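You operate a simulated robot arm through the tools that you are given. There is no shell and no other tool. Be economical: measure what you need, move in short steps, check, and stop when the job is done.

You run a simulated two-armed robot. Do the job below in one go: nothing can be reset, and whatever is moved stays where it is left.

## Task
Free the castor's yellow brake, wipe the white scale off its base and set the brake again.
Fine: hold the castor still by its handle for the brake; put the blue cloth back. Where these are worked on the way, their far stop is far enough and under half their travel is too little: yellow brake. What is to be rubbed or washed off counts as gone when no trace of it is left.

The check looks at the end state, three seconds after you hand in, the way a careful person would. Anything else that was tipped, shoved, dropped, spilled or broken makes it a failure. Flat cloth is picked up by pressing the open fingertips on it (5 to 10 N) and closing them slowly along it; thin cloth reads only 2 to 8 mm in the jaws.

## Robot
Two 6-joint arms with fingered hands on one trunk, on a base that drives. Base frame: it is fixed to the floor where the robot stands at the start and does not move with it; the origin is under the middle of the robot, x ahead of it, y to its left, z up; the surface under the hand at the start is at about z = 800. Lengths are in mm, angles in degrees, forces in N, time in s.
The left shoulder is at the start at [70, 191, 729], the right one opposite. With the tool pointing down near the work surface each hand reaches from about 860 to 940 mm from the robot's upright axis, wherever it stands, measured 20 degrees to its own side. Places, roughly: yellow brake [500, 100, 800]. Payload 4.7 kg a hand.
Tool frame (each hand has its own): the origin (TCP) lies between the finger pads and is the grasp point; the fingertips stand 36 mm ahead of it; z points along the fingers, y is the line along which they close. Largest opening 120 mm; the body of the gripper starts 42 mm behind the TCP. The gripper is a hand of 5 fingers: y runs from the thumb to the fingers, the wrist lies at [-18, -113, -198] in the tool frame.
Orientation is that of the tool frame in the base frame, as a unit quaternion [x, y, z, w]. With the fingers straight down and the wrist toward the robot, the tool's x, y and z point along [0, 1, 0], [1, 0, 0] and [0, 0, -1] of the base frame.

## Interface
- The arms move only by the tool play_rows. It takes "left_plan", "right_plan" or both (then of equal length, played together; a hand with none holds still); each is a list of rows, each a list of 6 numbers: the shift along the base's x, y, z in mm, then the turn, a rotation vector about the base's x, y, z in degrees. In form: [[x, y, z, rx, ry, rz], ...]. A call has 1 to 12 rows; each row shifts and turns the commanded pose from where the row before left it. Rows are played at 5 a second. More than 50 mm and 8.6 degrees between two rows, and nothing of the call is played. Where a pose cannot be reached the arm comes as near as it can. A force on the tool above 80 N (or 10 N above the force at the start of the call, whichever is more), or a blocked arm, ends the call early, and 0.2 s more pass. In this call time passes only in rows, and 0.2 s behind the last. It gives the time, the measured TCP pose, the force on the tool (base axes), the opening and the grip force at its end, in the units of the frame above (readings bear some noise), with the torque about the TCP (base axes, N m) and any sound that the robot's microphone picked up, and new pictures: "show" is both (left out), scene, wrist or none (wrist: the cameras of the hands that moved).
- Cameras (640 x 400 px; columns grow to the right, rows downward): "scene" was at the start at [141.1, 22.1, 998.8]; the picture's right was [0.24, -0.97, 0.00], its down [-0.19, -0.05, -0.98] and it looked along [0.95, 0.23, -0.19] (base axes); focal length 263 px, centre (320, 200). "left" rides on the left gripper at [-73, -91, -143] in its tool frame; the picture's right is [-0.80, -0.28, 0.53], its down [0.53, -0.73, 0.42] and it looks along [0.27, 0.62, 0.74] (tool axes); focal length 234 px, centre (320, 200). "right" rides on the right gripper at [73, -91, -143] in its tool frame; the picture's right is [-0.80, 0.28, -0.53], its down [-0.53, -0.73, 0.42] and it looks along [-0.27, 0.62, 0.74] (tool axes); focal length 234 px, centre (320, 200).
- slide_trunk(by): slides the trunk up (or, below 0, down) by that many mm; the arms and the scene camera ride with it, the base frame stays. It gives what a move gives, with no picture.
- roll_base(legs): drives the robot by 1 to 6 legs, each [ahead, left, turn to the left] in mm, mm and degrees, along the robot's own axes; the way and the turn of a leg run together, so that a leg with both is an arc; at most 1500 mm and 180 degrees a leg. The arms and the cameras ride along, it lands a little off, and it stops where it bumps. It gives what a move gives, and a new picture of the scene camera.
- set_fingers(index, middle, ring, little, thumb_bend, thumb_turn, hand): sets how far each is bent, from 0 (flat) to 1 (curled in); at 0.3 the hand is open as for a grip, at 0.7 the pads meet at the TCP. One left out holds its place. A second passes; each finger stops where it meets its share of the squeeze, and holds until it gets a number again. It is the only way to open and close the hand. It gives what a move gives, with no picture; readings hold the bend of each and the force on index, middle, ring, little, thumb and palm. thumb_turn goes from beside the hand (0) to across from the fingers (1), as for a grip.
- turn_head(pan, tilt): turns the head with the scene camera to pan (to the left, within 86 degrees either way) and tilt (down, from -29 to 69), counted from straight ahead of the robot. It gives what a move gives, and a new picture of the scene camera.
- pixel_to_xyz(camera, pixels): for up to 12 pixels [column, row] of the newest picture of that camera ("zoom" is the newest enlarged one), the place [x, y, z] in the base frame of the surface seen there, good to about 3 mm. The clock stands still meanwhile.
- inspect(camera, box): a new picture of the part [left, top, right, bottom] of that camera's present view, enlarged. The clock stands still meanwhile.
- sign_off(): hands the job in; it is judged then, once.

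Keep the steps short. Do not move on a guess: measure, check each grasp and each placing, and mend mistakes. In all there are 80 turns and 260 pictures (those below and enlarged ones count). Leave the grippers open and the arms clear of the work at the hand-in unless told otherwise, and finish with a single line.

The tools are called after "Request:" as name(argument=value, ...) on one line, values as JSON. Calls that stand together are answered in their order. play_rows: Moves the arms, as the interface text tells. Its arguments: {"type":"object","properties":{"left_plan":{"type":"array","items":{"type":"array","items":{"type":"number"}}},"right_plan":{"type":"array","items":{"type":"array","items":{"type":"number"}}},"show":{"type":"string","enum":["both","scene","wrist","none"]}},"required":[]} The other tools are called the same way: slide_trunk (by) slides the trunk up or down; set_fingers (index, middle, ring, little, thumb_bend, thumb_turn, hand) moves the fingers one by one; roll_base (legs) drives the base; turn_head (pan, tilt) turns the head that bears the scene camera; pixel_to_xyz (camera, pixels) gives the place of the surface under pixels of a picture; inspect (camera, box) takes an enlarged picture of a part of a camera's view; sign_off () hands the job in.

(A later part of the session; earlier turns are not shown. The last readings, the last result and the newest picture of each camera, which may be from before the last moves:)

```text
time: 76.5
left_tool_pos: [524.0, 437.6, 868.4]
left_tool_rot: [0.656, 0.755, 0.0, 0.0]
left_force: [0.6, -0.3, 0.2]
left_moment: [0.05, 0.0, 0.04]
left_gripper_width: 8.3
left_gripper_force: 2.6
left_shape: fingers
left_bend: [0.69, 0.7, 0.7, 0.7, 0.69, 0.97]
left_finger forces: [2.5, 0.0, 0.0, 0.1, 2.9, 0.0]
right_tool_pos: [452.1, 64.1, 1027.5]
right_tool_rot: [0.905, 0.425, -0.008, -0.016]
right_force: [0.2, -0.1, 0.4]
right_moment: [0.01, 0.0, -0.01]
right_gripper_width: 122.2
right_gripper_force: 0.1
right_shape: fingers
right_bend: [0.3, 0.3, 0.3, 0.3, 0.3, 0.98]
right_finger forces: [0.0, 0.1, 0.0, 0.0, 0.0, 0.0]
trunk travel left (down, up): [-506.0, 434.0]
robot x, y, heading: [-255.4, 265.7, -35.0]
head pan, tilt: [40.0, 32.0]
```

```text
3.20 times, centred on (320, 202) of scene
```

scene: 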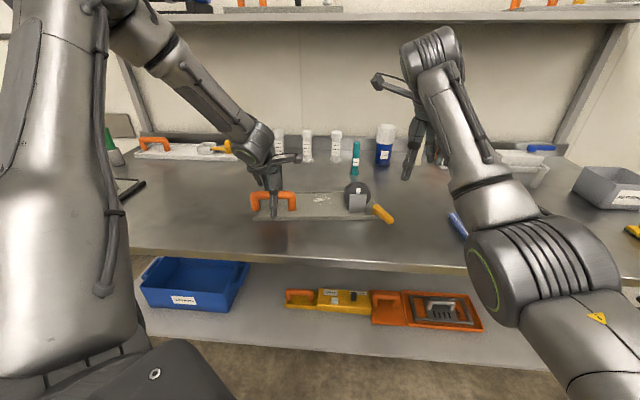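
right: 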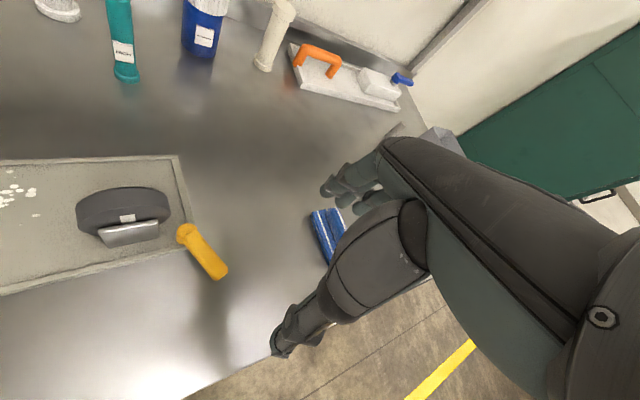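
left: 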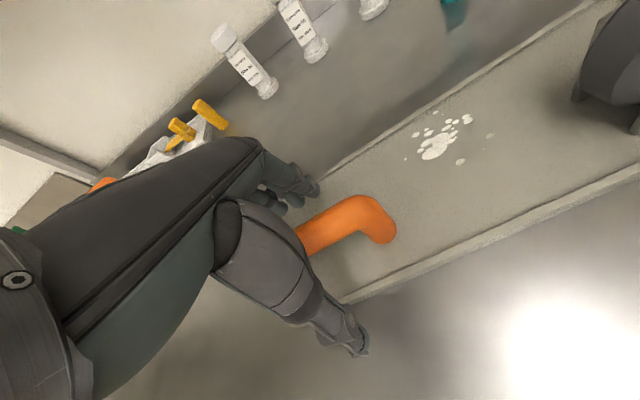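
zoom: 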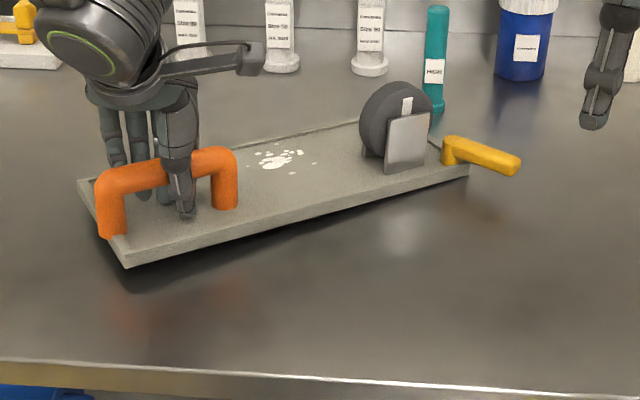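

It is lower but still turned and perhaps propped on a finger. I'll open further so it rests flat.

Request:
set_fingers(hand="left", index=0.55, middle=0.55, ring=0.55, little=0.55, thumb_bend=0.55)

Request:
set_fingers(hand="left", index=0.3, middle=0.3, ring=0.3, little=0.3, thumb_bend=0.3)

Request:
inspect(camera="scene", box=[220, 140, 420, 265])

Request:
pixel_to_xyz(camera="scene", pixels=[[256, 205], [284, 195], [362, 184], [380, 191], [262, 220], [310, 209], [363, 194], [346, 188]])

```text
time: 77.5
left_tool_pos: [522.9, 437.1, 868.0]
left_tool_rot: [0.657, 0.754, -0.001, 0.001]
left_force: [0.2, 0.2, -0.3]
left_moment: [0.02, 0.0, -0.01]
left_gripper_width: 47.5
left_gripper_force: 0.0
left_shape: fingers
left_bend: [0.55, 0.55, 0.55, 0.55, 0.55, 0.97]
left_finger forces: [0.0, 0.0, 0.0, 0.0, 0.0, 0.0]
right_tool_pos: [452.3, 63.6, 1027.5]
right_tool_rot: [0.905, 0.426, -0.008, -0.014]
right_force: [0.3, -0.1, -0.3]
right_moment: [-0.01, 0.0, 0.0]
right_gripper_width: 122.4
right_gripper_force: 0.0
right_shape: fingers
right_bend: [0.3, 0.3, 0.3, 0.3, 0.3, 0.98]
right_finger forces: [0.0, 0.0, 0.1, 0.0, 0.0, 0.0]
trunk travel left (down, up): [-506.0, 434.0]
robot x, y, heading: [-253.8, 266.7, -34.9]
head pan, tilt: [40.0, 32.0]
```

```text
time: 78.5
left_tool_pos: [523.8, 436.9, 868.5]
left_tool_rot: [0.657, 0.754, 0.0, 0.001]
left_force: [-0.1, 0.4, -0.2]
left_moment: [0.0, 0.02, 0.03]
left_gripper_width: 121.9
left_gripper_force: 0.0
left_shape: fingers
left_bend: [0.3, 0.3, 0.3, 0.3, 0.3, 0.97]
left_finger forces: [0.0, 0.1, 0.1, 0.0, 0.0, 0.1]
right_tool_pos: [452.8, 64.8, 1029.2]
right_tool_rot: [0.905, 0.426, -0.008, -0.015]
right_force: [0.3, 0.4, -0.7]
right_moment: [0.02, -0.02, 0.03]
right_gripper_width: 122.2
right_gripper_force: 0.1
right_shape: fingers
right_bend: [0.3, 0.3, 0.3, 0.3, 0.3, 0.98]
right_finger forces: [0.1, 0.0, 0.0, 0.1, 0.0, 0.1]
trunk travel left (down, up): [-506.0, 434.0]
robot x, y, heading: [-250.5, 265.4, -34.9]
head pan, tilt: [40.0, 32.0]
```

```text
3.20 times, centred on (320, 202) of scene
```

zoom: 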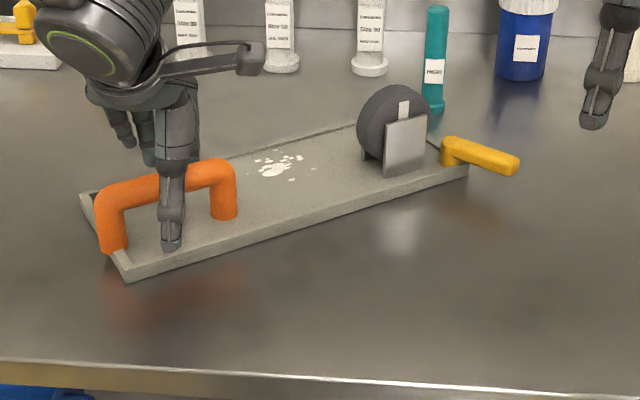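

```text
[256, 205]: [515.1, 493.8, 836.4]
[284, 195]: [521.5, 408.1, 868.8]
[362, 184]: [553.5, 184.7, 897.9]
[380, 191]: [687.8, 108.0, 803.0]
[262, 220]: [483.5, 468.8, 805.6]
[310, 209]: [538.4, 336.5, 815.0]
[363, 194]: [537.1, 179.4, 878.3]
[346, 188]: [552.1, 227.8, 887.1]
```

The castor is flat on the bench again but yawed by roughly 15°, its far end away from me. I'll measure its new pose and the gap to the teal bottle before putting it back.

Request:
inspect(camera="left", box=[0, 0, 640, 400])

Request:
inspect(camera="right", box=[0, 0, 640, 400])

Request:
pixel_to_xyz(camera="scene", pixels=[[355, 173], [361, 187], [364, 187], [374, 188], [366, 195], [260, 227], [245, 203], [366, 197]])

```text
1.00 times, centred on (320, 200) of left (not enlarged: the box is as wide or as high as the picture)
```

zoom: 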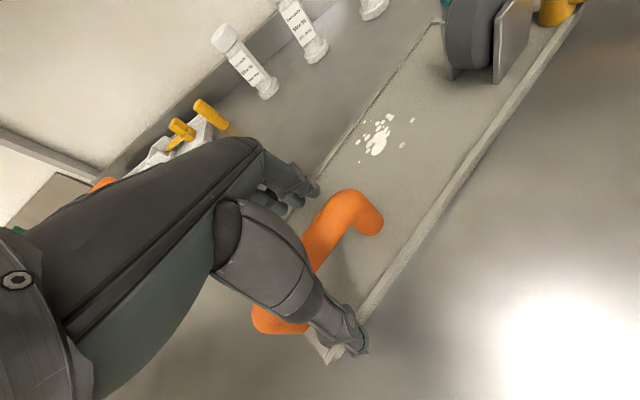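

```text
1.00 times, centred on (320, 200) of right (not enlarged: the box is as wide or as high as the picture)
```

zoom: 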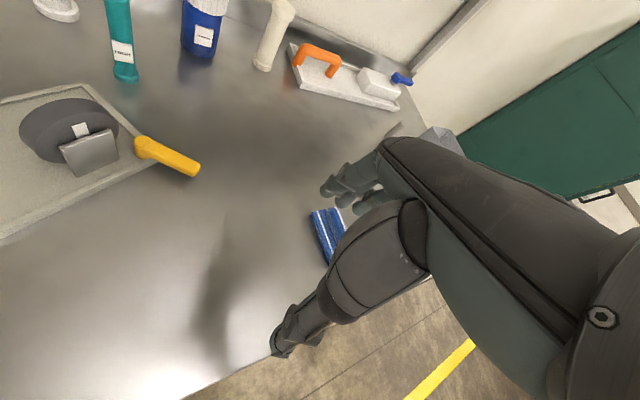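

```text
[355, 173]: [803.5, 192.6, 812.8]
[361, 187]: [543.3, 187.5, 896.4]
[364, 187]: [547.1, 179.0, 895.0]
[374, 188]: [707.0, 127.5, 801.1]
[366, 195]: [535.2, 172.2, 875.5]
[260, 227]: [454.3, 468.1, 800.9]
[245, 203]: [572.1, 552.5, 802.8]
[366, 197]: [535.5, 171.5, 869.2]
```

I'll measure the key points again with proper pixel positions: the pivot, lever tip, plate corners, bar ends and the teal bottle.

Request:
pixel_to_xyz(camera="right", pixels=[[142, 146], [165, 156], [193, 170], [92, 86], [124, 78], [60, 103], [90, 140], [150, 170]])

Request:
pixel_to_xyz(camera="left", pixels=[[370, 210], [345, 208], [315, 245], [275, 318], [328, 360], [376, 138], [440, 30], [580, 14]])

```text
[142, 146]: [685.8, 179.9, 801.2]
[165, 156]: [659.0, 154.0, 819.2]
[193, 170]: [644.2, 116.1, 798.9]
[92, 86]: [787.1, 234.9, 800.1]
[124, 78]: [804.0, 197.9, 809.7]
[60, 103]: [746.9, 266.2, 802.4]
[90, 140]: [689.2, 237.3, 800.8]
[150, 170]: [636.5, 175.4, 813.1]
```

```text
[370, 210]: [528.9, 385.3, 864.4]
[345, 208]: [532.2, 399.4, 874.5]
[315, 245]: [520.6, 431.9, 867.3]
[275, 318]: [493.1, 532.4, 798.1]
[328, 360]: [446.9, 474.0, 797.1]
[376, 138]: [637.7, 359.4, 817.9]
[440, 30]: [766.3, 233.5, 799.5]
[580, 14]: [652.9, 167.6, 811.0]
```

Those readings came from older pictures. I'll lift the left hand straight up, clear of the bar, which also refreshes the views.

Request:
play_rows(left_plan=[[0, 0, 20, 0, 0, 0], [0, 0, 30, 0, 0, 0], [0, 0, 40, 0, 0, 0], [0, 0, 40, 0, 0, 0]], right_plan=[[0, 0, 0, 0, 0, 0], [0, 0, 0, 0, 0, 0], [0, 0, 0, 0, 0, 0], [0, 0, 0, 0, 0, 0]], show="both")

```text
time: 79.5
left_tool_pos: [523.0, 436.4, 999.7]
left_tool_rot: [0.657, 0.754, -0.001, 0.0]
left_force: [0.5, 0.7, 0.6]
left_moment: [0.0, -0.05, -0.01]
left_gripper_width: 121.6
left_gripper_force: 0.0
left_shape: fingers
left_bend: [0.3, 0.3, 0.3, 0.3, 0.3, 0.97]
left_finger forces: [0.0, 0.0, 0.0, 0.0, 0.0, 0.1]
right_tool_pos: [450.2, 64.8, 1028.3]
right_tool_rot: [0.905, 0.425, -0.007, -0.014]
right_force: [-0.3, 0.7, -0.2]
right_moment: [0.01, 0.0, -0.04]
right_gripper_width: 122.3
right_gripper_force: 0.0
right_shape: fingers
right_bend: [0.3, 0.3, 0.3, 0.3, 0.3, 0.98]
right_finger forces: [0.0, 0.0, 0.0, 0.1, 0.0, 0.0]
trunk travel left (down, up): [-506.0, 434.0]
robot x, y, heading: [-254.1, 268.7, -35.0]
head pan, tilt: [40.0, 32.0]
```

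scene: 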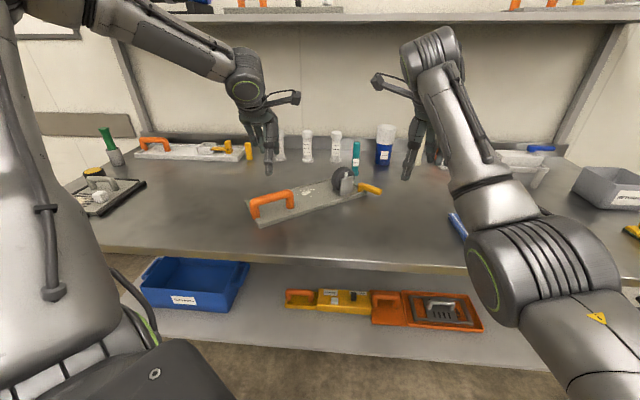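
right: 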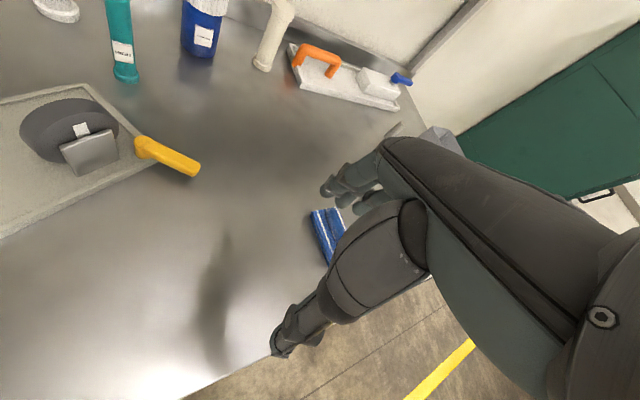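
left: 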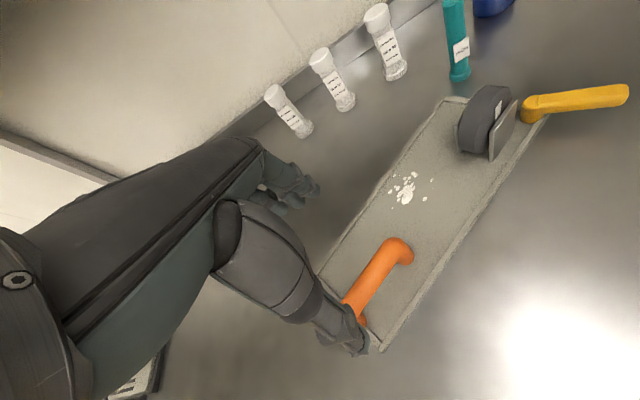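

Request:
pixel_to_xyz(camera="left", pixels=[[402, 246], [388, 255], [368, 280], [355, 300], [376, 352], [450, 98], [530, 104], [625, 95], [405, 188], [460, 75], [549, 118], [580, 97]])

Request:
pixel_to_xyz(camera="scene", pixels=[[256, 204], [289, 194], [364, 184], [379, 190], [260, 227], [247, 203], [355, 168], [305, 196]])

Request:
pixel_to_xyz(camera="right", pixels=[[142, 146], [165, 156], [193, 170], [92, 86], [124, 78], [150, 172]])

```text
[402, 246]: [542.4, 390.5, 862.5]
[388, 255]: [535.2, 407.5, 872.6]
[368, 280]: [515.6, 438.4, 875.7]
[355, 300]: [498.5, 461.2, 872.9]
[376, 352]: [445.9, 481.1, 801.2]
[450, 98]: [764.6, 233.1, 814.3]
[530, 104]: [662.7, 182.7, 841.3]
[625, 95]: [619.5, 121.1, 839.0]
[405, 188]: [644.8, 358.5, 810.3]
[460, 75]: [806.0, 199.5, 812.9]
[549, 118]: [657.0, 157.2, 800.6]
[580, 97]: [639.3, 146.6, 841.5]
```

```text
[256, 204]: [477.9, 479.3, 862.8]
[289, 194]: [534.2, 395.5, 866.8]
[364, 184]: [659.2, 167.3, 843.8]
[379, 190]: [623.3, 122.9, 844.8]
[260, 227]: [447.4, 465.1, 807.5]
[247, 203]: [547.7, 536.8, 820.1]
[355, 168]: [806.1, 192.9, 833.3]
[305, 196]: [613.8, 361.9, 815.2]
```

```text
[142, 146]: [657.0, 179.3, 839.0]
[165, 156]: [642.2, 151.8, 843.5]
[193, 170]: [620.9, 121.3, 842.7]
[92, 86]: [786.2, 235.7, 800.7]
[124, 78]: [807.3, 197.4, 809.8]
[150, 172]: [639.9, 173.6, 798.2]
```

The castor has turned about 26° anticlockwise: the bar now runs [478,482] to [540,390] and the pivot is at [660,180]. Nothing else was touched. I'll take the bar again, turned to match and set lower so the pads sit at its middle rather than hooking under it.

Request:
play_rows(left_plan=[[-3, 0, -10, 0, 0, 6], [-3, 0, -20, 0, 0, 6], [-4, 0, -30, 0, 0, 6], [-4, 0, -30, 0, 0, 0], [0, 0, -30, 0, 0, 0], [0, 0, -22, 0, 0, 0]], show="both")

Request:
inspect(camera="scene", box=[220, 140, 420, 265])

```text
time: 80.9
left_tool_pos: [503.4, 459.3, 861.0]
left_tool_rot: [0.53, 0.848, -0.002, 0.001]
left_force: [0.6, 0.2, -0.7]
left_moment: [-0.01, -0.01, -0.01]
left_gripper_width: 121.9
left_gripper_force: 0.0
left_shape: fingers
left_bend: [0.3, 0.3, 0.3, 0.3, 0.3, 0.97]
left_finger forces: [0.0, 0.1, 0.0, 0.0, 0.1, 0.0]
left hand out of reach, approached as far as the arm can: row 3, 4, 5, 6
right_tool_pos: [452.5, 64.2, 1027.8]
right_tool_rot: [0.905, 0.426, -0.008, -0.015]
right_force: [1.1, -0.2, 0.4]
right_moment: [0.0, -0.03, 0.02]
right_gripper_width: 122.2
right_gripper_force: 0.1
right_shape: fingers
right_bend: [0.3, 0.3, 0.3, 0.3, 0.3, 0.98]
right_finger forces: [0.1, 0.0, 0.0, 0.0, 0.0, 0.0]
trunk travel left (down, up): [-506.0, 434.0]
robot x, y, heading: [-255.2, 267.2, -34.9]
head pan, tilt: [40.0, 32.0]
```

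scene: 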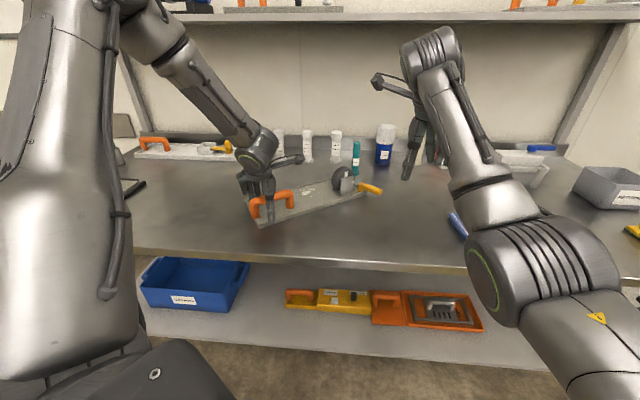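
left: 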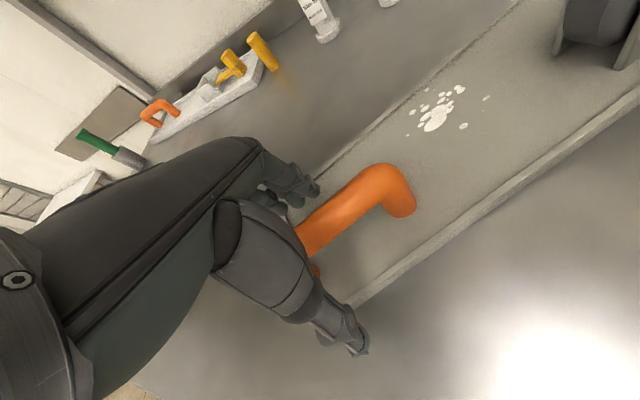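

```text
3.20 times, centred on (320, 202) of scene
```

zoom: 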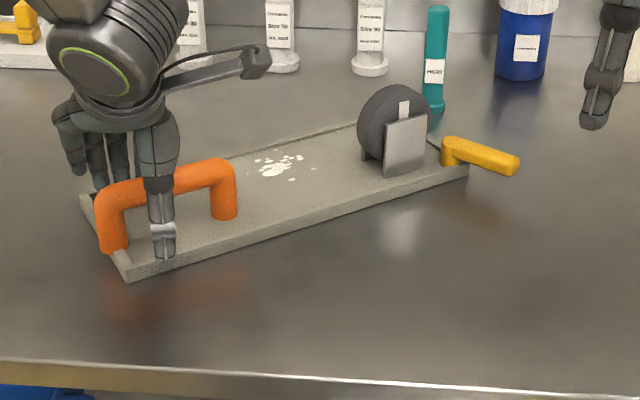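

The left hand hit its pan limit 20 mm short. I'll lift clear, drive 60 mm forward to gain margin, and approach again.

Request:
play_rows(left_plan=[[0, 0, 30, 0, 0, 0], [0, 0, 40, 0, 0, 0], [0, 0, 45, 0, 0, 0], [0, 0, 45, 0, 0, 0]], show="none")

Request:
roll_base(legs=[[60, 0, 0]])

```text
time: 81.9
left_tool_pos: [501.8, 459.4, 1018.7]
left_tool_rot: [0.53, 0.848, 0.0, 0.001]
left_force: [0.9, -0.6, -0.8]
left_moment: [0.02, 0.03, 0.01]
left_gripper_width: 122.1
left_gripper_force: 0.1
left_shape: fingers
left_bend: [0.3, 0.3, 0.3, 0.3, 0.3, 0.97]
left_finger forces: [0.0, 0.0, 0.0, 0.0, 0.0, 0.1]
right_tool_pos: [452.1, 65.0, 1028.5]
right_tool_rot: [0.905, 0.425, -0.007, -0.013]
right_force: [-0.1, -0.4, 0.2]
right_moment: [0.0, 0.02, -0.02]
right_gripper_width: 122.2
right_gripper_force: 0.1
right_shape: fingers
right_bend: [0.3, 0.3, 0.3, 0.3, 0.3, 0.98]
right_finger forces: [0.1, 0.0, 0.0, 0.0, 0.1, 0.0]
trunk travel left (down, up): [-506.0, 434.0]
robot x, y, heading: [-253.6, 267.9, -35.1]
head pan, tilt: [40.0, 32.0]
```

```text
time: 82.9
left_tool_pos: [551.6, 425.8, 1018.9]
left_tool_rot: [0.53, 0.848, 0.0, 0.0]
left_force: [-0.2, -1.2, 0.4]
left_moment: [0.04, 0.01, 0.01]
left_gripper_width: 121.9
left_gripper_force: 0.0
left_shape: fingers
left_bend: [0.3, 0.3, 0.3, 0.3, 0.3, 0.97]
left_finger forces: [0.1, 0.0, 0.0, 0.1, 0.0, 0.0]
right_tool_pos: [501.9, 30.3, 1028.1]
right_tool_rot: [0.904, 0.426, -0.008, -0.015]
right_force: [-0.4, -0.6, -0.6]
right_moment: [0.04, 0.03, 0.04]
right_gripper_width: 122.4
right_gripper_force: 0.0
right_shape: fingers
right_bend: [0.3, 0.3, 0.3, 0.3, 0.3, 0.98]
right_finger forces: [0.1, 0.0, 0.0, 0.0, 0.0, 0.0]
trunk travel left (down, up): [-506.0, 434.0]
robot x, y, heading: [-203.1, 237.2, -34.9]
head pan, tilt: [40.0, 32.0]
```

scene: 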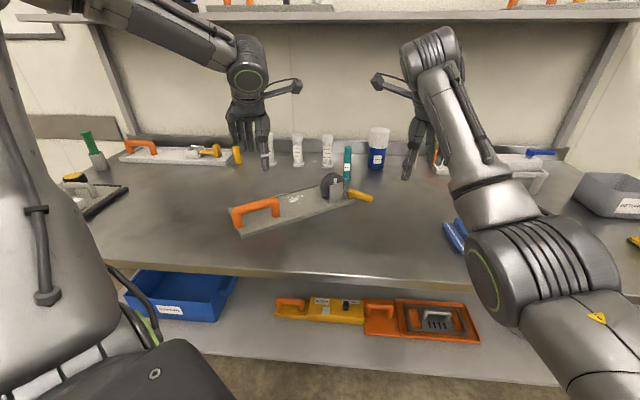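

The left hand is free now. I'll move it over the bar's middle at [509,436], turn it to 34° and lower it.

Request:
play_rows(left_plan=[[-15, 4, 0, 0, 0, 4], [-15, 4, -10, 0, 0, 4], [-12, 2, -30, 0, 0, 0], [0, 0, -40, 0, 0, 0], [0, 0, -40, 0, 0, 0], [0, 0, -30, 0, 0, 0], [0, 0, -10, 0, 0, 0]], show="both")

Request:
inspect(camera="scene", box=[210, 150, 400, 250])

```text
time: 84.5
left_tool_pos: [506.4, 436.7, 858.4]
left_tool_rot: [0.469, 0.883, 0.0, 0.001]
left_force: [0.1, 0.5, 0.4]
left_moment: [-0.01, 0.05, -0.01]
left_gripper_width: 121.9
left_gripper_force: 0.1
left_shape: fingers
left_bend: [0.3, 0.3, 0.3, 0.3, 0.3, 0.98]
left_finger forces: [0.1, 0.0, 0.0, 0.1, 0.0, 0.1]
right_tool_pos: [500.8, 31.0, 1027.6]
right_tool_rot: [0.904, 0.427, -0.009, -0.015]
right_force: [-0.4, 0.3, 0.5]
right_moment: [0.0, 0.02, -0.01]
right_gripper_width: 122.2
right_gripper_force: 0.0
right_shape: fingers
right_bend: [0.3, 0.3, 0.3, 0.3, 0.3, 0.98]
right_finger forces: [0.0, 0.1, 0.1, 0.0, 0.0, 0.0]
trunk travel left (down, up): [-506.0, 434.0]
robot x, y, heading: [-204.0, 234.9, -34.9]
head pan, tilt: [40.0, 32.0]
```

scene: 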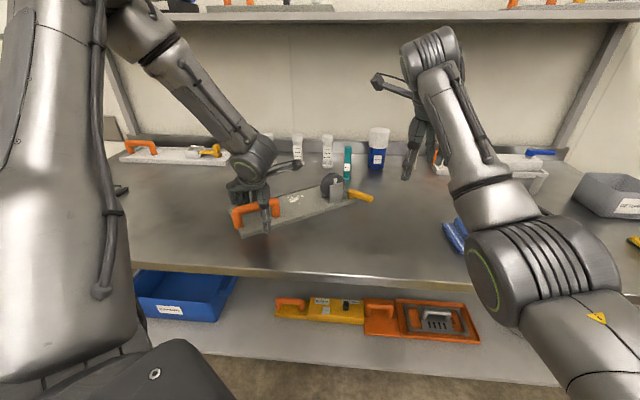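
left: 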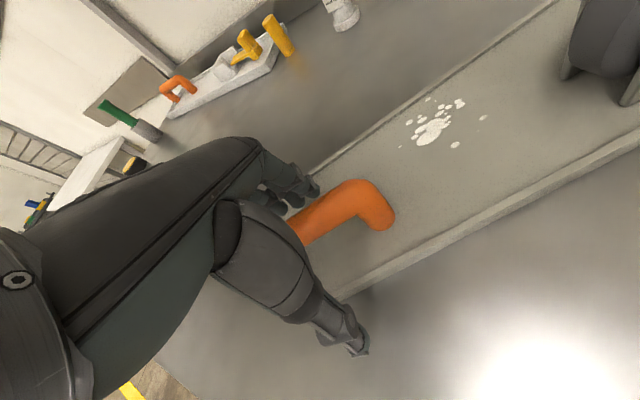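

```text
3.37 times, centred on (305, 200) of scene
```

zoom: 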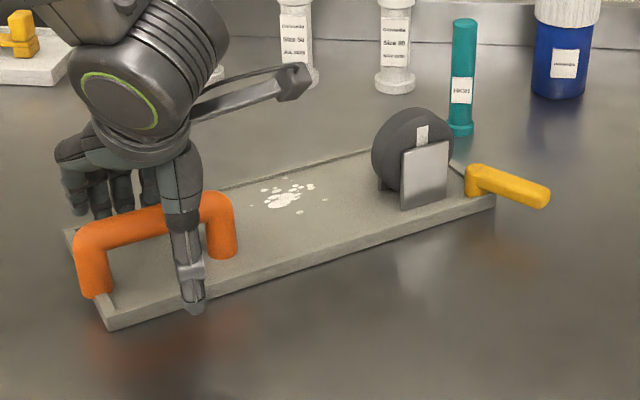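

Well aligned and centred. I'll close slowly and watch the forces.

Request:
set_fingers(hand="left", index=0.58, middle=0.58, ring=0.58, little=0.58, thumb_bend=0.58)

Request:
set_fingers(hand="left", index=0.65, middle=0.65, ring=0.65, little=0.65, thumb_bend=0.65)

Request:
inspect(camera="scene", box=[210, 150, 400, 250])

```text
time: 85.5
left_tool_pos: [508.4, 436.4, 858.6]
left_tool_rot: [0.47, 0.883, 0.0, 0.001]
left_force: [0.7, -0.2, -0.7]
left_moment: [-0.02, -0.02, -0.04]
left_gripper_width: 42.6
left_gripper_force: 0.4
left_shape: fingers
left_bend: [0.57, 0.57, 0.57, 0.57, 0.57, 0.98]
left_finger forces: [0.0, 0.0, 0.0, 0.6, 0.0, 0.1]
right_tool_pos: [500.5, 31.0, 1028.2]
right_tool_rot: [0.904, 0.427, -0.007, -0.015]
right_force: [0.2, -0.3, 0.6]
right_moment: [0.03, -0.02, 0.02]
right_gripper_width: 122.4
right_gripper_force: 0.1
right_shape: fingers
right_bend: [0.3, 0.3, 0.3, 0.3, 0.3, 0.98]
right_finger forces: [0.0, 0.0, 0.0, 0.1, 0.0, 0.0]
trunk travel left (down, up): [-506.0, 434.0]
robot x, y, heading: [-205.7, 234.9, -35.2]
head pan, tilt: [40.0, 32.0]
```

```text
time: 86.5
left_tool_pos: [507.5, 435.9, 859.8]
left_tool_rot: [0.469, 0.883, -0.001, 0.0]
left_force: [-0.6, 0.2, -0.4]
left_moment: [0.04, 0.01, -0.02]
left_gripper_width: 19.1
left_gripper_force: 0.1
left_shape: fingers
left_bend: [0.65, 0.65, 0.65, 0.65, 0.65, 0.98]
left_finger forces: [0.0, 0.1, 0.1, 0.3, 0.0, 0.1]
right_tool_pos: [500.0, 31.1, 1027.3]
right_tool_rot: [0.904, 0.427, -0.008, -0.014]
right_force: [0.4, 0.2, -0.4]
right_moment: [0.0, -0.01, -0.03]
right_gripper_width: 122.2
right_gripper_force: 0.0
right_shape: fingers
right_bend: [0.3, 0.3, 0.3, 0.3, 0.3, 0.98]
right_finger forces: [0.0, 0.1, 0.0, 0.0, 0.1, 0.0]
trunk travel left (down, up): [-506.0, 434.0]
robot x, y, heading: [-206.5, 236.7, -35.1]
head pan, tilt: [40.0, 32.0]
```

```text
3.37 times, centred on (305, 200) of scene
```

zoom: 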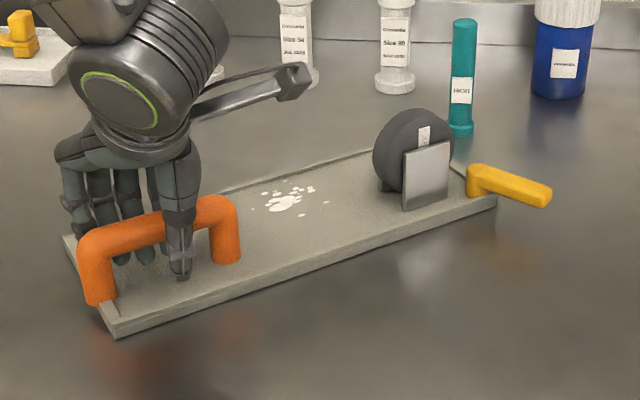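

The fingers cage the bar without force and nothing is lifted. I'll raise the hand 6 mm and close a little more for a light firm hold, then check.

Request:
play_rows(left_plan=[[0, 0, 6, 0, 0, 0]], show="none")

Request:
set_fingers(hand="left", index=0.69, middle=0.69, ring=0.69, little=0.69, thumb_bend=0.69)

Request:
inspect(camera="scene", box=[210, 150, 400, 250])

```text
time: 86.9
left_tool_pos: [507.3, 437.0, 866.3]
left_tool_rot: [0.469, 0.883, 0.0, 0.001]
left_force: [-0.2, -0.2, 0.8]
left_moment: [-0.01, -0.01, -0.02]
left_gripper_width: 18.7
left_gripper_force: 0.3
left_shape: fingers
left_bend: [0.65, 0.65, 0.65, 0.65, 0.65, 0.98]
left_finger forces: [0.0, 0.0, 0.1, 0.6, 0.1, 0.0]
right_tool_pos: [501.5, 31.3, 1028.8]
right_tool_rot: [0.904, 0.427, -0.008, -0.015]
right_force: [1.2, 0.6, -0.2]
right_moment: [-0.02, -0.01, 0.03]
right_gripper_width: 122.1
right_gripper_force: 0.0
right_shape: fingers
right_bend: [0.3, 0.3, 0.3, 0.3, 0.3, 0.98]
right_finger forces: [0.0, 0.0, 0.0, 0.0, 0.1, 0.1]
trunk travel left (down, up): [-506.0, 434.0]
robot x, y, heading: [-201.8, 234.9, -34.9]
head pan, tilt: [40.0, 32.0]
```

```text
time: 87.9
left_tool_pos: [506.9, 436.2, 865.7]
left_tool_rot: [0.469, 0.883, 0.0, 0.001]
left_force: [0.0, 0.2, 0.1]
left_moment: [-0.05, -0.02, -0.11]
left_gripper_width: 10.6
left_gripper_force: 2.6
left_shape: fingers
left_bend: [0.68, 0.69, 0.69, 0.68, 0.67, 0.97]
left_finger forces: [0.7, 0.1, 0.1, 1.8, 2.6, 0.0]
right_tool_pos: [501.1, 30.8, 1027.7]
right_tool_rot: [0.904, 0.426, -0.008, -0.014]
right_force: [-0.2, 0.3, -0.8]
right_moment: [-0.02, 0.01, -0.01]
right_gripper_width: 122.2
right_gripper_force: 0.1
right_shape: fingers
right_bend: [0.3, 0.3, 0.3, 0.3, 0.3, 0.98]
right_finger forces: [0.0, 0.1, 0.0, 0.1, 0.0, 0.1]
trunk travel left (down, up): [-506.0, 434.0]
robot x, y, heading: [-204.1, 235.0, -34.8]
head pan, tilt: [40.0, 32.0]
```

```text
3.37 times, centred on (305, 200) of scene
```

zoom: 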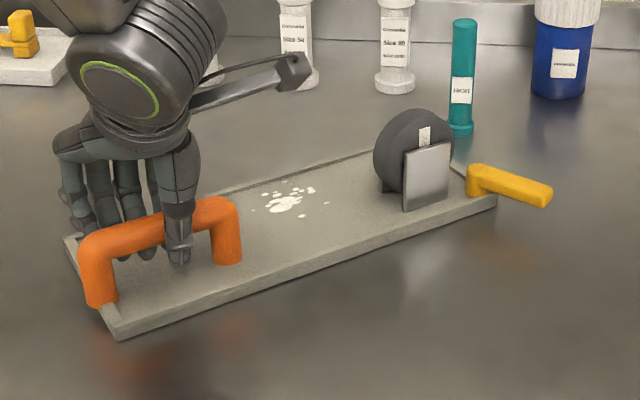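

Light hold with contact and no lifting. I'll turn the castor back slowly by 26° clockwise and 17 mm forward.

Request:
play_rows(left_plan=[[1.7, 0, 0, 0, 0, -2.6], [1.7, 0, 0, 0, 0, -2.6], [1.7, 0, 0, 0, 0, -2.6], [1.7, 0, 0, 0, 0, -2.6], [1.7, 0, 0, 0, 0, -2.6], [1.7, 0, 0, 0, 0, -2.6], [1.7, 0, 0, 0, 0, -2.6], [1.7, 0, 0, 0, 0, -2.6], [1.7, 0, 0, 0, 0, -2.6], [1.7, 0, 0, 0, 0, -2.6]], show="both")

Request:
inspect(camera="scene", box=[210, 150, 400, 250])

```text
time: 90.1
left_tool_pos: [525.0, 436.5, 864.4]
left_tool_rot: [0.656, 0.755, 0.0, 0.001]
left_force: [-1.4, 0.7, 1.2]
left_moment: [-0.03, 0.0, 0.19]
left_gripper_width: 13.0
left_gripper_force: 5.4
left_shape: fingers
left_bend: [0.67, 0.69, 0.69, 0.69, 0.68, 0.96]
left_finger forces: [5.3, 0.0, 0.1, 0.0, 5.8, 0.0]
right_tool_pos: [500.8, 33.0, 1027.0]
right_tool_rot: [0.904, 0.427, -0.008, -0.014]
right_force: [-0.4, -0.1, -0.4]
right_moment: [0.03, -0.04, 0.01]
right_gripper_width: 122.5
right_gripper_force: 0.0
right_shape: fingers
right_bend: [0.3, 0.3, 0.3, 0.3, 0.3, 0.98]
right_finger forces: [0.0, 0.1, 0.0, 0.0, 0.0, 0.0]
trunk travel left (down, up): [-506.0, 434.0]
robot x, y, heading: [-199.2, 234.5, -35.0]
head pan, tilt: [40.0, 32.0]
```

scene: 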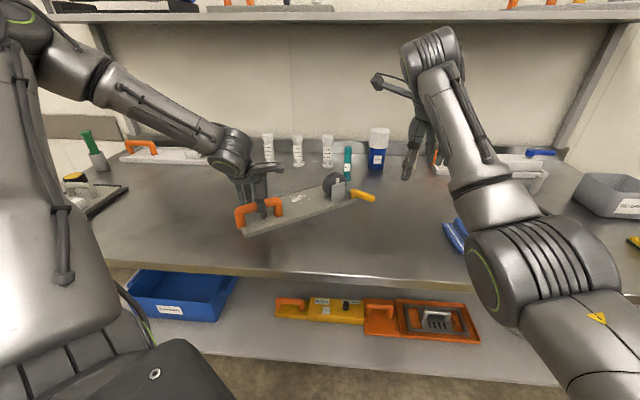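
left: 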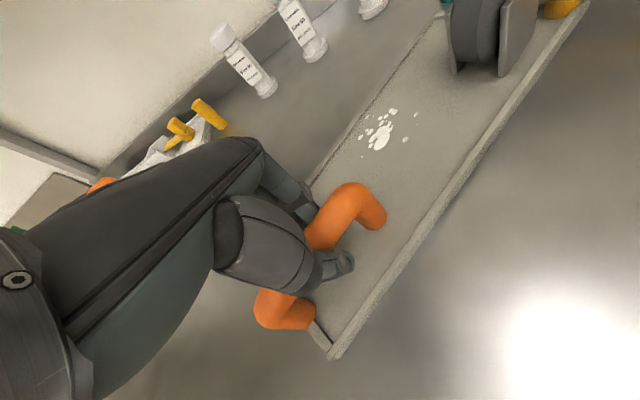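

```text
3.37 times, centred on (305, 200) of scene
```

zoom: 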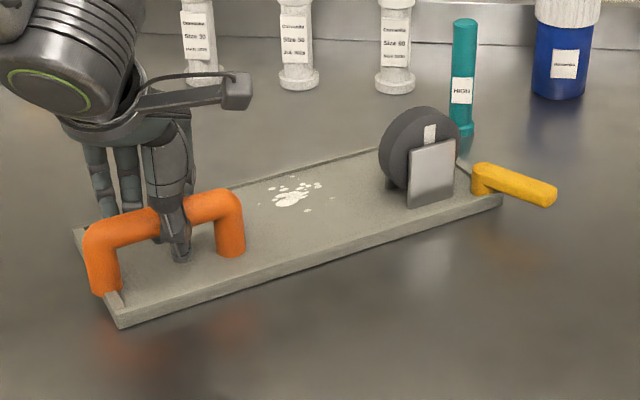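

The hand turned inside the cage but the castor stayed turned. The hand now stands at the wanted angle, so closing somewhat more firmly should swing the bar into line. I'll close in small steps.

Request:
set_fingers(hand="left", index=0.74, middle=0.72, ring=0.72, little=0.72, thumb_bend=0.73)

Request:
inspect(camera="scene", box=[210, 150, 400, 250])

```text
time: 91.1
left_tool_pos: [525.3, 437.4, 863.6]
left_tool_rot: [0.656, 0.755, 0.0, 0.0]
left_force: [0.4, 0.9, -0.1]
left_moment: [0.05, 0.09, 0.13]
left_gripper_width: 5.2
left_gripper_force: 10.5
left_shape: fingers
left_bend: [0.73, 0.72, 0.72, 0.72, 0.71, 0.96]
left_finger forces: [11.4, 0.0, 0.0, 0.0, 9.5, 0.0]
right_tool_pos: [501.8, 30.1, 1028.1]
right_tool_rot: [0.904, 0.426, -0.008, -0.015]
right_force: [-0.4, 0.2, 0.2]
right_moment: [0.01, 0.0, 0.0]
right_gripper_width: 122.4
right_gripper_force: 0.1
right_shape: fingers
right_bend: [0.3, 0.3, 0.3, 0.3, 0.3, 0.98]
right_finger forces: [0.0, 0.1, 0.0, 0.0, 0.0, 0.0]
trunk travel left (down, up): [-506.0, 434.0]
robot x, y, heading: [-201.9, 235.7, -34.9]
head pan, tilt: [40.0, 32.0]
```

```text
3.37 times, centred on (305, 200) of scene
```

zoom: 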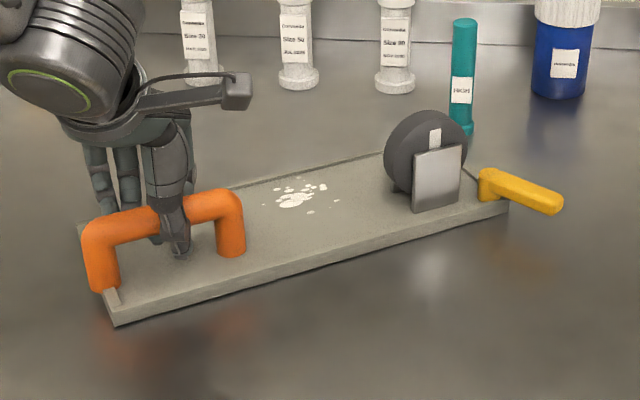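

It swung back a few degrees. I'll turn the hand 14° further with this hold to bring it round.

Request:
play_rows(left_plan=[[0, 0, 0, 0, 0, -2], [0, 0, 0, 0, 0, -2], [0, 0, 0, 0, 0, -2], [0, 0, 0, 0, 0, -2], [0, 0, 0, 0, 0, -2], [0, 0, 0, 0, 0, -2], [0, 0, 0, 0, 0, -2]], show="both")

Request:
inspect(camera="scene", box=[210, 150, 400, 250])

```text
time: 92.7
left_tool_pos: [518.6, 421.5, 858.3]
left_tool_rot: [0.744, 0.669, 0.001, 0.001]
left_force: [0.8, 2.5, 6.8]
left_moment: [0.0, 0.0, 0.19]
left_gripper_width: 2.9
left_gripper_force: 9.2
left_shape: fingers
left_bend: [0.74, 0.72, 0.72, 0.72, 0.71, 0.96]
left_finger forces: [9.5, 0.0, 0.1, 0.0, 8.3, 0.1]
left hand out of reach, approached as far as the arm can: row 5, 6, 7
right_tool_pos: [500.2, 30.9, 1027.6]
right_tool_rot: [0.904, 0.427, -0.006, -0.015]
right_force: [-1.2, -0.4, 0.1]
right_moment: [0.01, -0.02, 0.01]
right_gripper_width: 122.2
right_gripper_force: 0.0
right_shape: fingers
right_bend: [0.3, 0.3, 0.3, 0.3, 0.3, 0.98]
right_finger forces: [0.1, 0.0, 0.1, 0.0, 0.1, 0.0]
trunk travel left (down, up): [-506.0, 434.0]
robot x, y, heading: [-203.2, 233.0, -35.0]
head pan, tilt: [40.0, 32.0]
```

scene: 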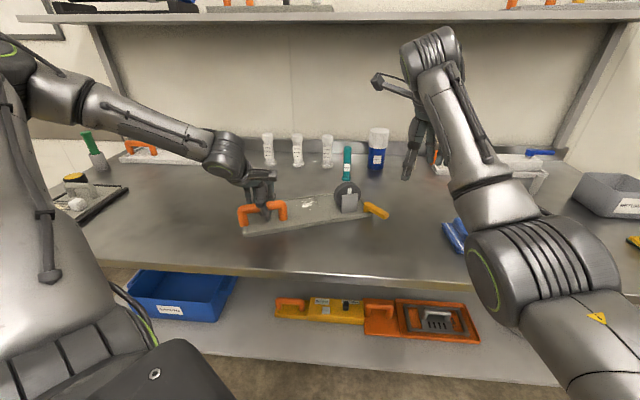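
left: 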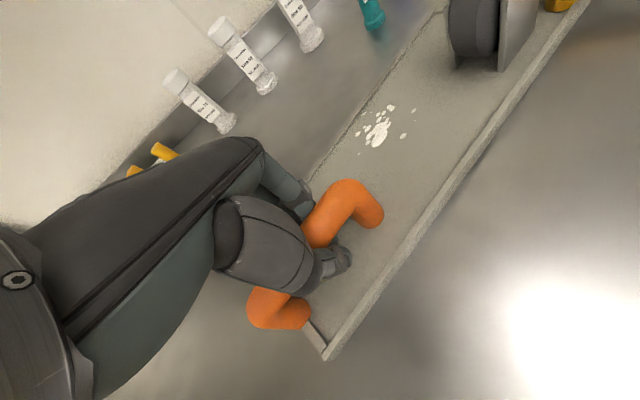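

```text
3.37 times, centred on (305, 200) of scene
```

zoom: 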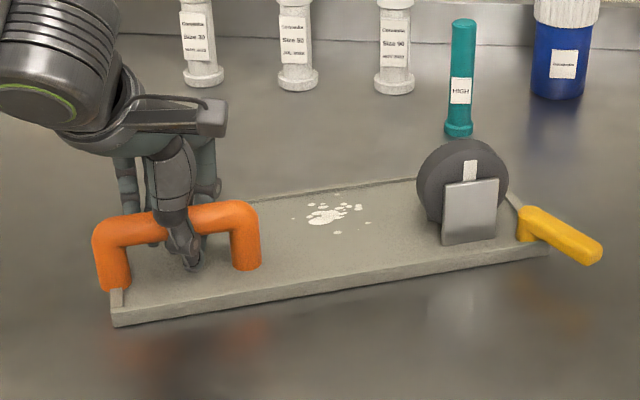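

The castor followed this time. I'll measure its pose.

Request:
pixel_to_xyz(camera="scene", pixels=[[244, 216], [283, 212], [368, 206], [385, 214], [243, 244], [306, 213], [365, 213], [371, 225], [350, 200], [364, 210]])

Request:
pixel_to_xyz(camera="left", pixels=[[370, 210], [345, 195], [320, 225], [262, 310], [326, 355], [376, 128], [437, 14]])

```text
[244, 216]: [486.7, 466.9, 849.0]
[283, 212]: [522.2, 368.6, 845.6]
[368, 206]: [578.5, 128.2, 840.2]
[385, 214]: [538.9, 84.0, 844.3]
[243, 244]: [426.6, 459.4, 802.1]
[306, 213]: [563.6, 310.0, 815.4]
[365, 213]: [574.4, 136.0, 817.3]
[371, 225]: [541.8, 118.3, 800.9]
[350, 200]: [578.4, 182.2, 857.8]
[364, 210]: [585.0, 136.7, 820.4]
```

```text
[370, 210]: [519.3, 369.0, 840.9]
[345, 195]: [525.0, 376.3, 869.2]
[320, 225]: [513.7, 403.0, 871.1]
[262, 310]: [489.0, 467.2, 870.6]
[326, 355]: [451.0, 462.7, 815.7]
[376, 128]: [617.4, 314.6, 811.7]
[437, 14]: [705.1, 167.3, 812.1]
```

The bar is now at 21°, where 8° is wanted. The left arm is too folded to go further, so I'll release, lift, back the base off 60 mm and re-grip.

Request:
set_fingers(hand="left", index=0.3, middle=0.3, ring=0.3, little=0.3, thumb_bend=0.3)

Request:
play_rows(left_plan=[[0, 0, 20, 0, 0, 0], [0, 0, 30, 0, 0, 0], [0, 0, 40, 0, 0, 0], [0, 0, 40, 0, 0, 0]], show="none")

Request:
roll_base(legs=[[-65, 0, 0]])

```text
time: 93.7
left_tool_pos: [520.6, 421.2, 857.2]
left_tool_rot: [0.743, 0.669, -0.001, 0.0]
left_force: [-0.2, 0.4, 0.2]
left_moment: [-0.02, 0.05, 0.02]
left_gripper_width: 121.6
left_gripper_force: 0.0
left_shape: fingers
left_bend: [0.3, 0.3, 0.3, 0.3, 0.3, 0.97]
left_finger forces: [0.0, 0.0, 0.0, 0.1, 0.0, 0.0]
right_tool_pos: [500.8, 31.4, 1029.3]
right_tool_rot: [0.904, 0.426, -0.009, -0.015]
right_force: [0.0, -0.6, -0.7]
right_moment: [0.02, 0.03, 0.0]
right_gripper_width: 122.1
right_gripper_force: 0.1
right_shape: fingers
right_bend: [0.3, 0.3, 0.3, 0.3, 0.3, 0.98]
right_finger forces: [0.1, 0.0, 0.0, 0.0, 0.1, 0.0]
trunk travel left (down, up): [-506.0, 434.0]
robot x, y, heading: [-203.9, 235.6, -34.8]
head pan, tilt: [40.0, 32.0]
```

```text
time: 94.7
left_tool_pos: [509.5, 397.5, 945.4]
left_tool_rot: [0.743, 0.669, -0.001, 0.001]
left_force: [-0.8, -0.2, 0.5]
left_moment: [0.01, -0.03, -0.01]
left_gripper_width: 122.1
left_gripper_force: 0.0
left_shape: fingers
left_bend: [0.3, 0.3, 0.3, 0.3, 0.3, 0.98]
left_finger forces: [0.0, 0.0, 0.1, 0.0, 0.0, 0.0]
left hand out of reach, approached as far as the arm can: row 1, 2, 3, 4
right_tool_pos: [501.2, 31.4, 1029.3]
right_tool_rot: [0.904, 0.426, -0.008, -0.014]
right_force: [0.0, -0.3, 0.0]
right_moment: [0.01, 0.02, 0.03]
right_gripper_width: 122.1
right_gripper_force: 0.1
right_shape: fingers
right_bend: [0.3, 0.3, 0.3, 0.3, 0.3, 0.98]
right_finger forces: [0.0, 0.1, 0.1, 0.0, 0.0, 0.1]
trunk travel left (down, up): [-506.0, 434.0]
robot x, y, heading: [-205.2, 234.6, -35.0]
head pan, tilt: [40.0, 32.0]
```

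```text
time: 95.7
left_tool_pos: [455.8, 435.9, 946.8]
left_tool_rot: [0.743, 0.67, 0.0, 0.001]
left_force: [-1.2, 0.6, 0.6]
left_moment: [-0.01, 0.0, -0.02]
left_gripper_width: 121.9
left_gripper_force: 0.1
left_shape: fingers
left_bend: [0.3, 0.3, 0.3, 0.3, 0.3, 0.98]
left_finger forces: [0.1, 0.1, 0.0, 0.1, 0.0, 0.0]
right_tool_pos: [447.1, 70.4, 1028.7]
right_tool_rot: [0.904, 0.427, -0.007, -0.014]
right_force: [-0.7, 0.6, 0.7]
right_moment: [-0.04, -0.05, -0.01]
right_gripper_width: 122.4
right_gripper_force: 0.1
right_shape: fingers
right_bend: [0.3, 0.3, 0.3, 0.3, 0.3, 0.98]
right_finger forces: [0.1, 0.0, 0.0, 0.1, 0.0, 0.0]
trunk travel left (down, up): [-506.0, 434.0]
robot x, y, heading: [-259.2, 270.7, -34.6]
head pan, tilt: [40.0, 32.0]
```

scene: 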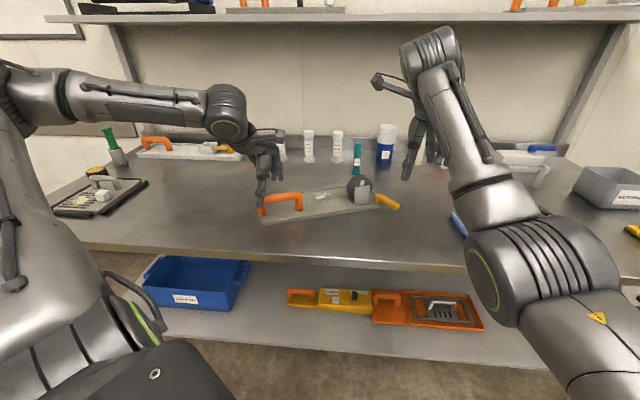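

Everything is intact. I'll go over the bar's middle at [507,421], lower at the current hand angle, and close firmly.

Request:
play_rows(left_plan=[[20, -5, 10, 0, 0, 0], [31, -9, 0, 0, 0, 0], [0, 0, -30, 0, 0, 0], [0, 0, -35, 0, 0, 0], [0, 0, -26, 0, 0, 0]], show="wrist")

Request:
set_fingers(hand="left", index=0.74, middle=0.72, ring=0.72, little=0.72, thumb_bend=0.73)

Request:
inspect(camera="scene", box=[230, 140, 420, 240])

```text
time: 96.8
left_tool_pos: [509.0, 422.8, 863.1]
left_tool_rot: [0.743, 0.669, -0.001, 0.0]
left_force: [-1.4, 0.1, -0.1]
left_moment: [-0.01, -0.01, 0.03]
left_gripper_width: 121.8
left_gripper_force: 0.1
left_shape: fingers
left_bend: [0.3, 0.3, 0.3, 0.3, 0.3, 0.98]
left_finger forces: [0.0, 0.1, 0.0, 0.1, 0.1, 0.0]
right_tool_pos: [449.6, 69.3, 1026.5]
right_tool_rot: [0.904, 0.427, -0.007, -0.015]
right_force: [0.1, 0.6, -0.5]
right_moment: [0.0, 0.03, -0.03]
right_gripper_width: 122.2
right_gripper_force: 0.1
right_shape: fingers
right_bend: [0.3, 0.3, 0.3, 0.3, 0.3, 0.98]
right_finger forces: [0.1, 0.1, 0.0, 0.1, 0.0, 0.0]
trunk travel left (down, up): [-506.0, 434.0]
robot x, y, heading: [-255.1, 271.9, -34.9]
head pan, tilt: [40.0, 32.0]
```

left: 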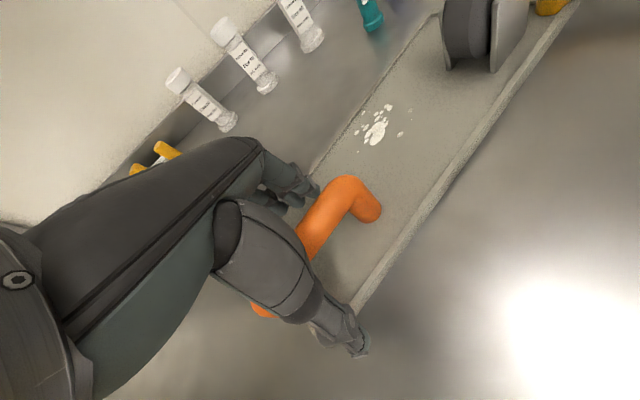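

```text
time: 97.8
left_tool_pos: [508.7, 421.7, 864.8]
left_tool_rot: [0.743, 0.67, -0.002, 0.001]
left_force: [0.8, 0.0, -0.3]
left_moment: [0.08, 0.09, 0.07]
left_gripper_width: 7.6
left_gripper_force: 9.6
left_shape: fingers
left_bend: [0.73, 0.72, 0.72, 0.72, 0.7, 0.97]
left_finger forces: [10.4, 0.0, 0.0, 0.0, 8.6, 0.1]
right_tool_pos: [448.3, 68.2, 1028.2]
right_tool_rot: [0.904, 0.427, -0.007, -0.016]
right_force: [-0.2, -0.2, 0.0]
right_moment: [0.03, -0.02, 0.01]
right_gripper_width: 122.4
right_gripper_force: 0.0
right_shape: fingers
right_bend: [0.3, 0.3, 0.3, 0.3, 0.3, 0.98]
right_finger forces: [0.0, 0.0, 0.1, 0.0, 0.0, 0.0]
trunk travel left (down, up): [-506.0, 434.0]
robot x, y, heading: [-260.3, 269.0, -34.7]
head pan, tilt: [40.0, 32.0]
```

```text
3.37 times, centred on (325, 190) of scene
```

zoom: 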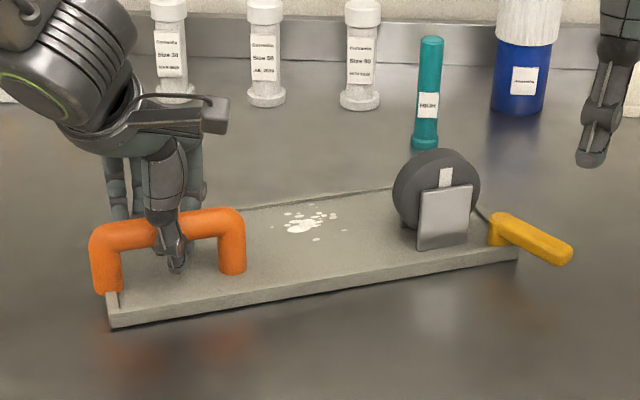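

Engaged. I'll turn it about 13° clockwise and shift it [+16,+14] to where the castor stood.

Request:
play_rows(left_plan=[[2, 2, 0, 0, 0, -1.8], [2, 2, 0, 0, 0, -1.8], [2, 2, 0, 0, 0, -1.8], [2, 2, 0, 0, 0, -1.8], [2, 2, 0, 0, 0, -1.8], [2, 2, 0, 0, 0, -1.8], [2, 1, 0, 0, 0, -1.8], [2, 1, 0, 0, 0, -1.2]], show="both")

Request:
inspect(camera="scene", box=[230, 140, 420, 240])

```text
time: 99.7
left_tool_pos: [524.2, 435.3, 865.4]
left_tool_rot: [0.818, 0.575, 0.0, 0.001]
left_force: [0.9, -0.4, 0.1]
left_moment: [0.05, 0.05, 0.15]
left_gripper_width: 7.6
left_gripper_force: 9.5
left_shape: fingers
left_bend: [0.73, 0.72, 0.72, 0.72, 0.7, 0.97]
left_finger forces: [10.4, 0.0, 0.1, 0.0, 8.8, 0.0]
right_tool_pos: [449.2, 68.5, 1028.0]
right_tool_rot: [0.904, 0.427, -0.008, -0.015]
right_force: [0.6, -0.1, 0.4]
right_moment: [0.0, -0.03, 0.03]
right_gripper_width: 122.1
right_gripper_force: 0.1
right_shape: fingers
right_bend: [0.3, 0.3, 0.3, 0.3, 0.3, 0.98]
right_finger forces: [0.0, 0.0, 0.1, 0.0, 0.0, 0.0]
trunk travel left (down, up): [-506.0, 434.0]
robot x, y, heading: [-259.6, 270.6, -34.7]
head pan, tilt: [40.0, 32.0]
```

scene: 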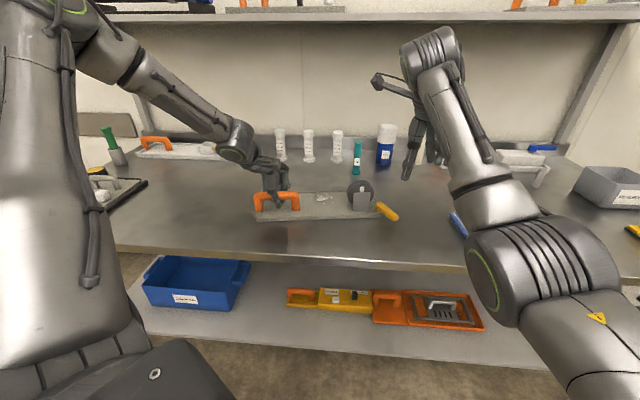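
left: 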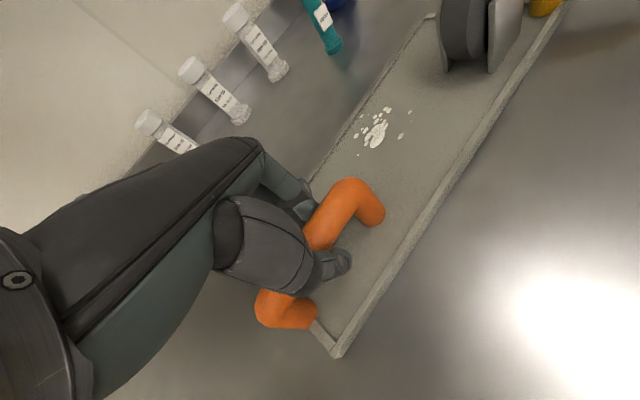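

```text
3.37 times, centred on (325, 190) of scene
```

zoom: 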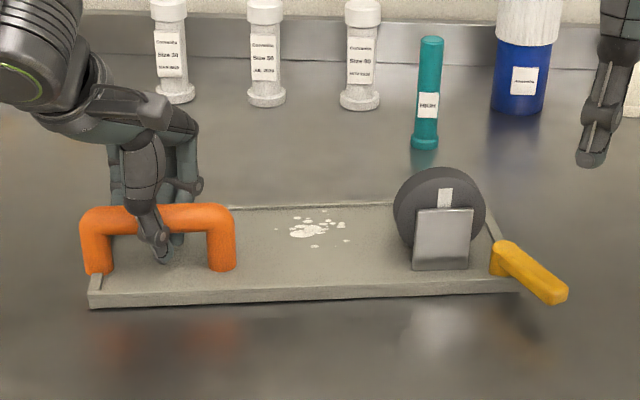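

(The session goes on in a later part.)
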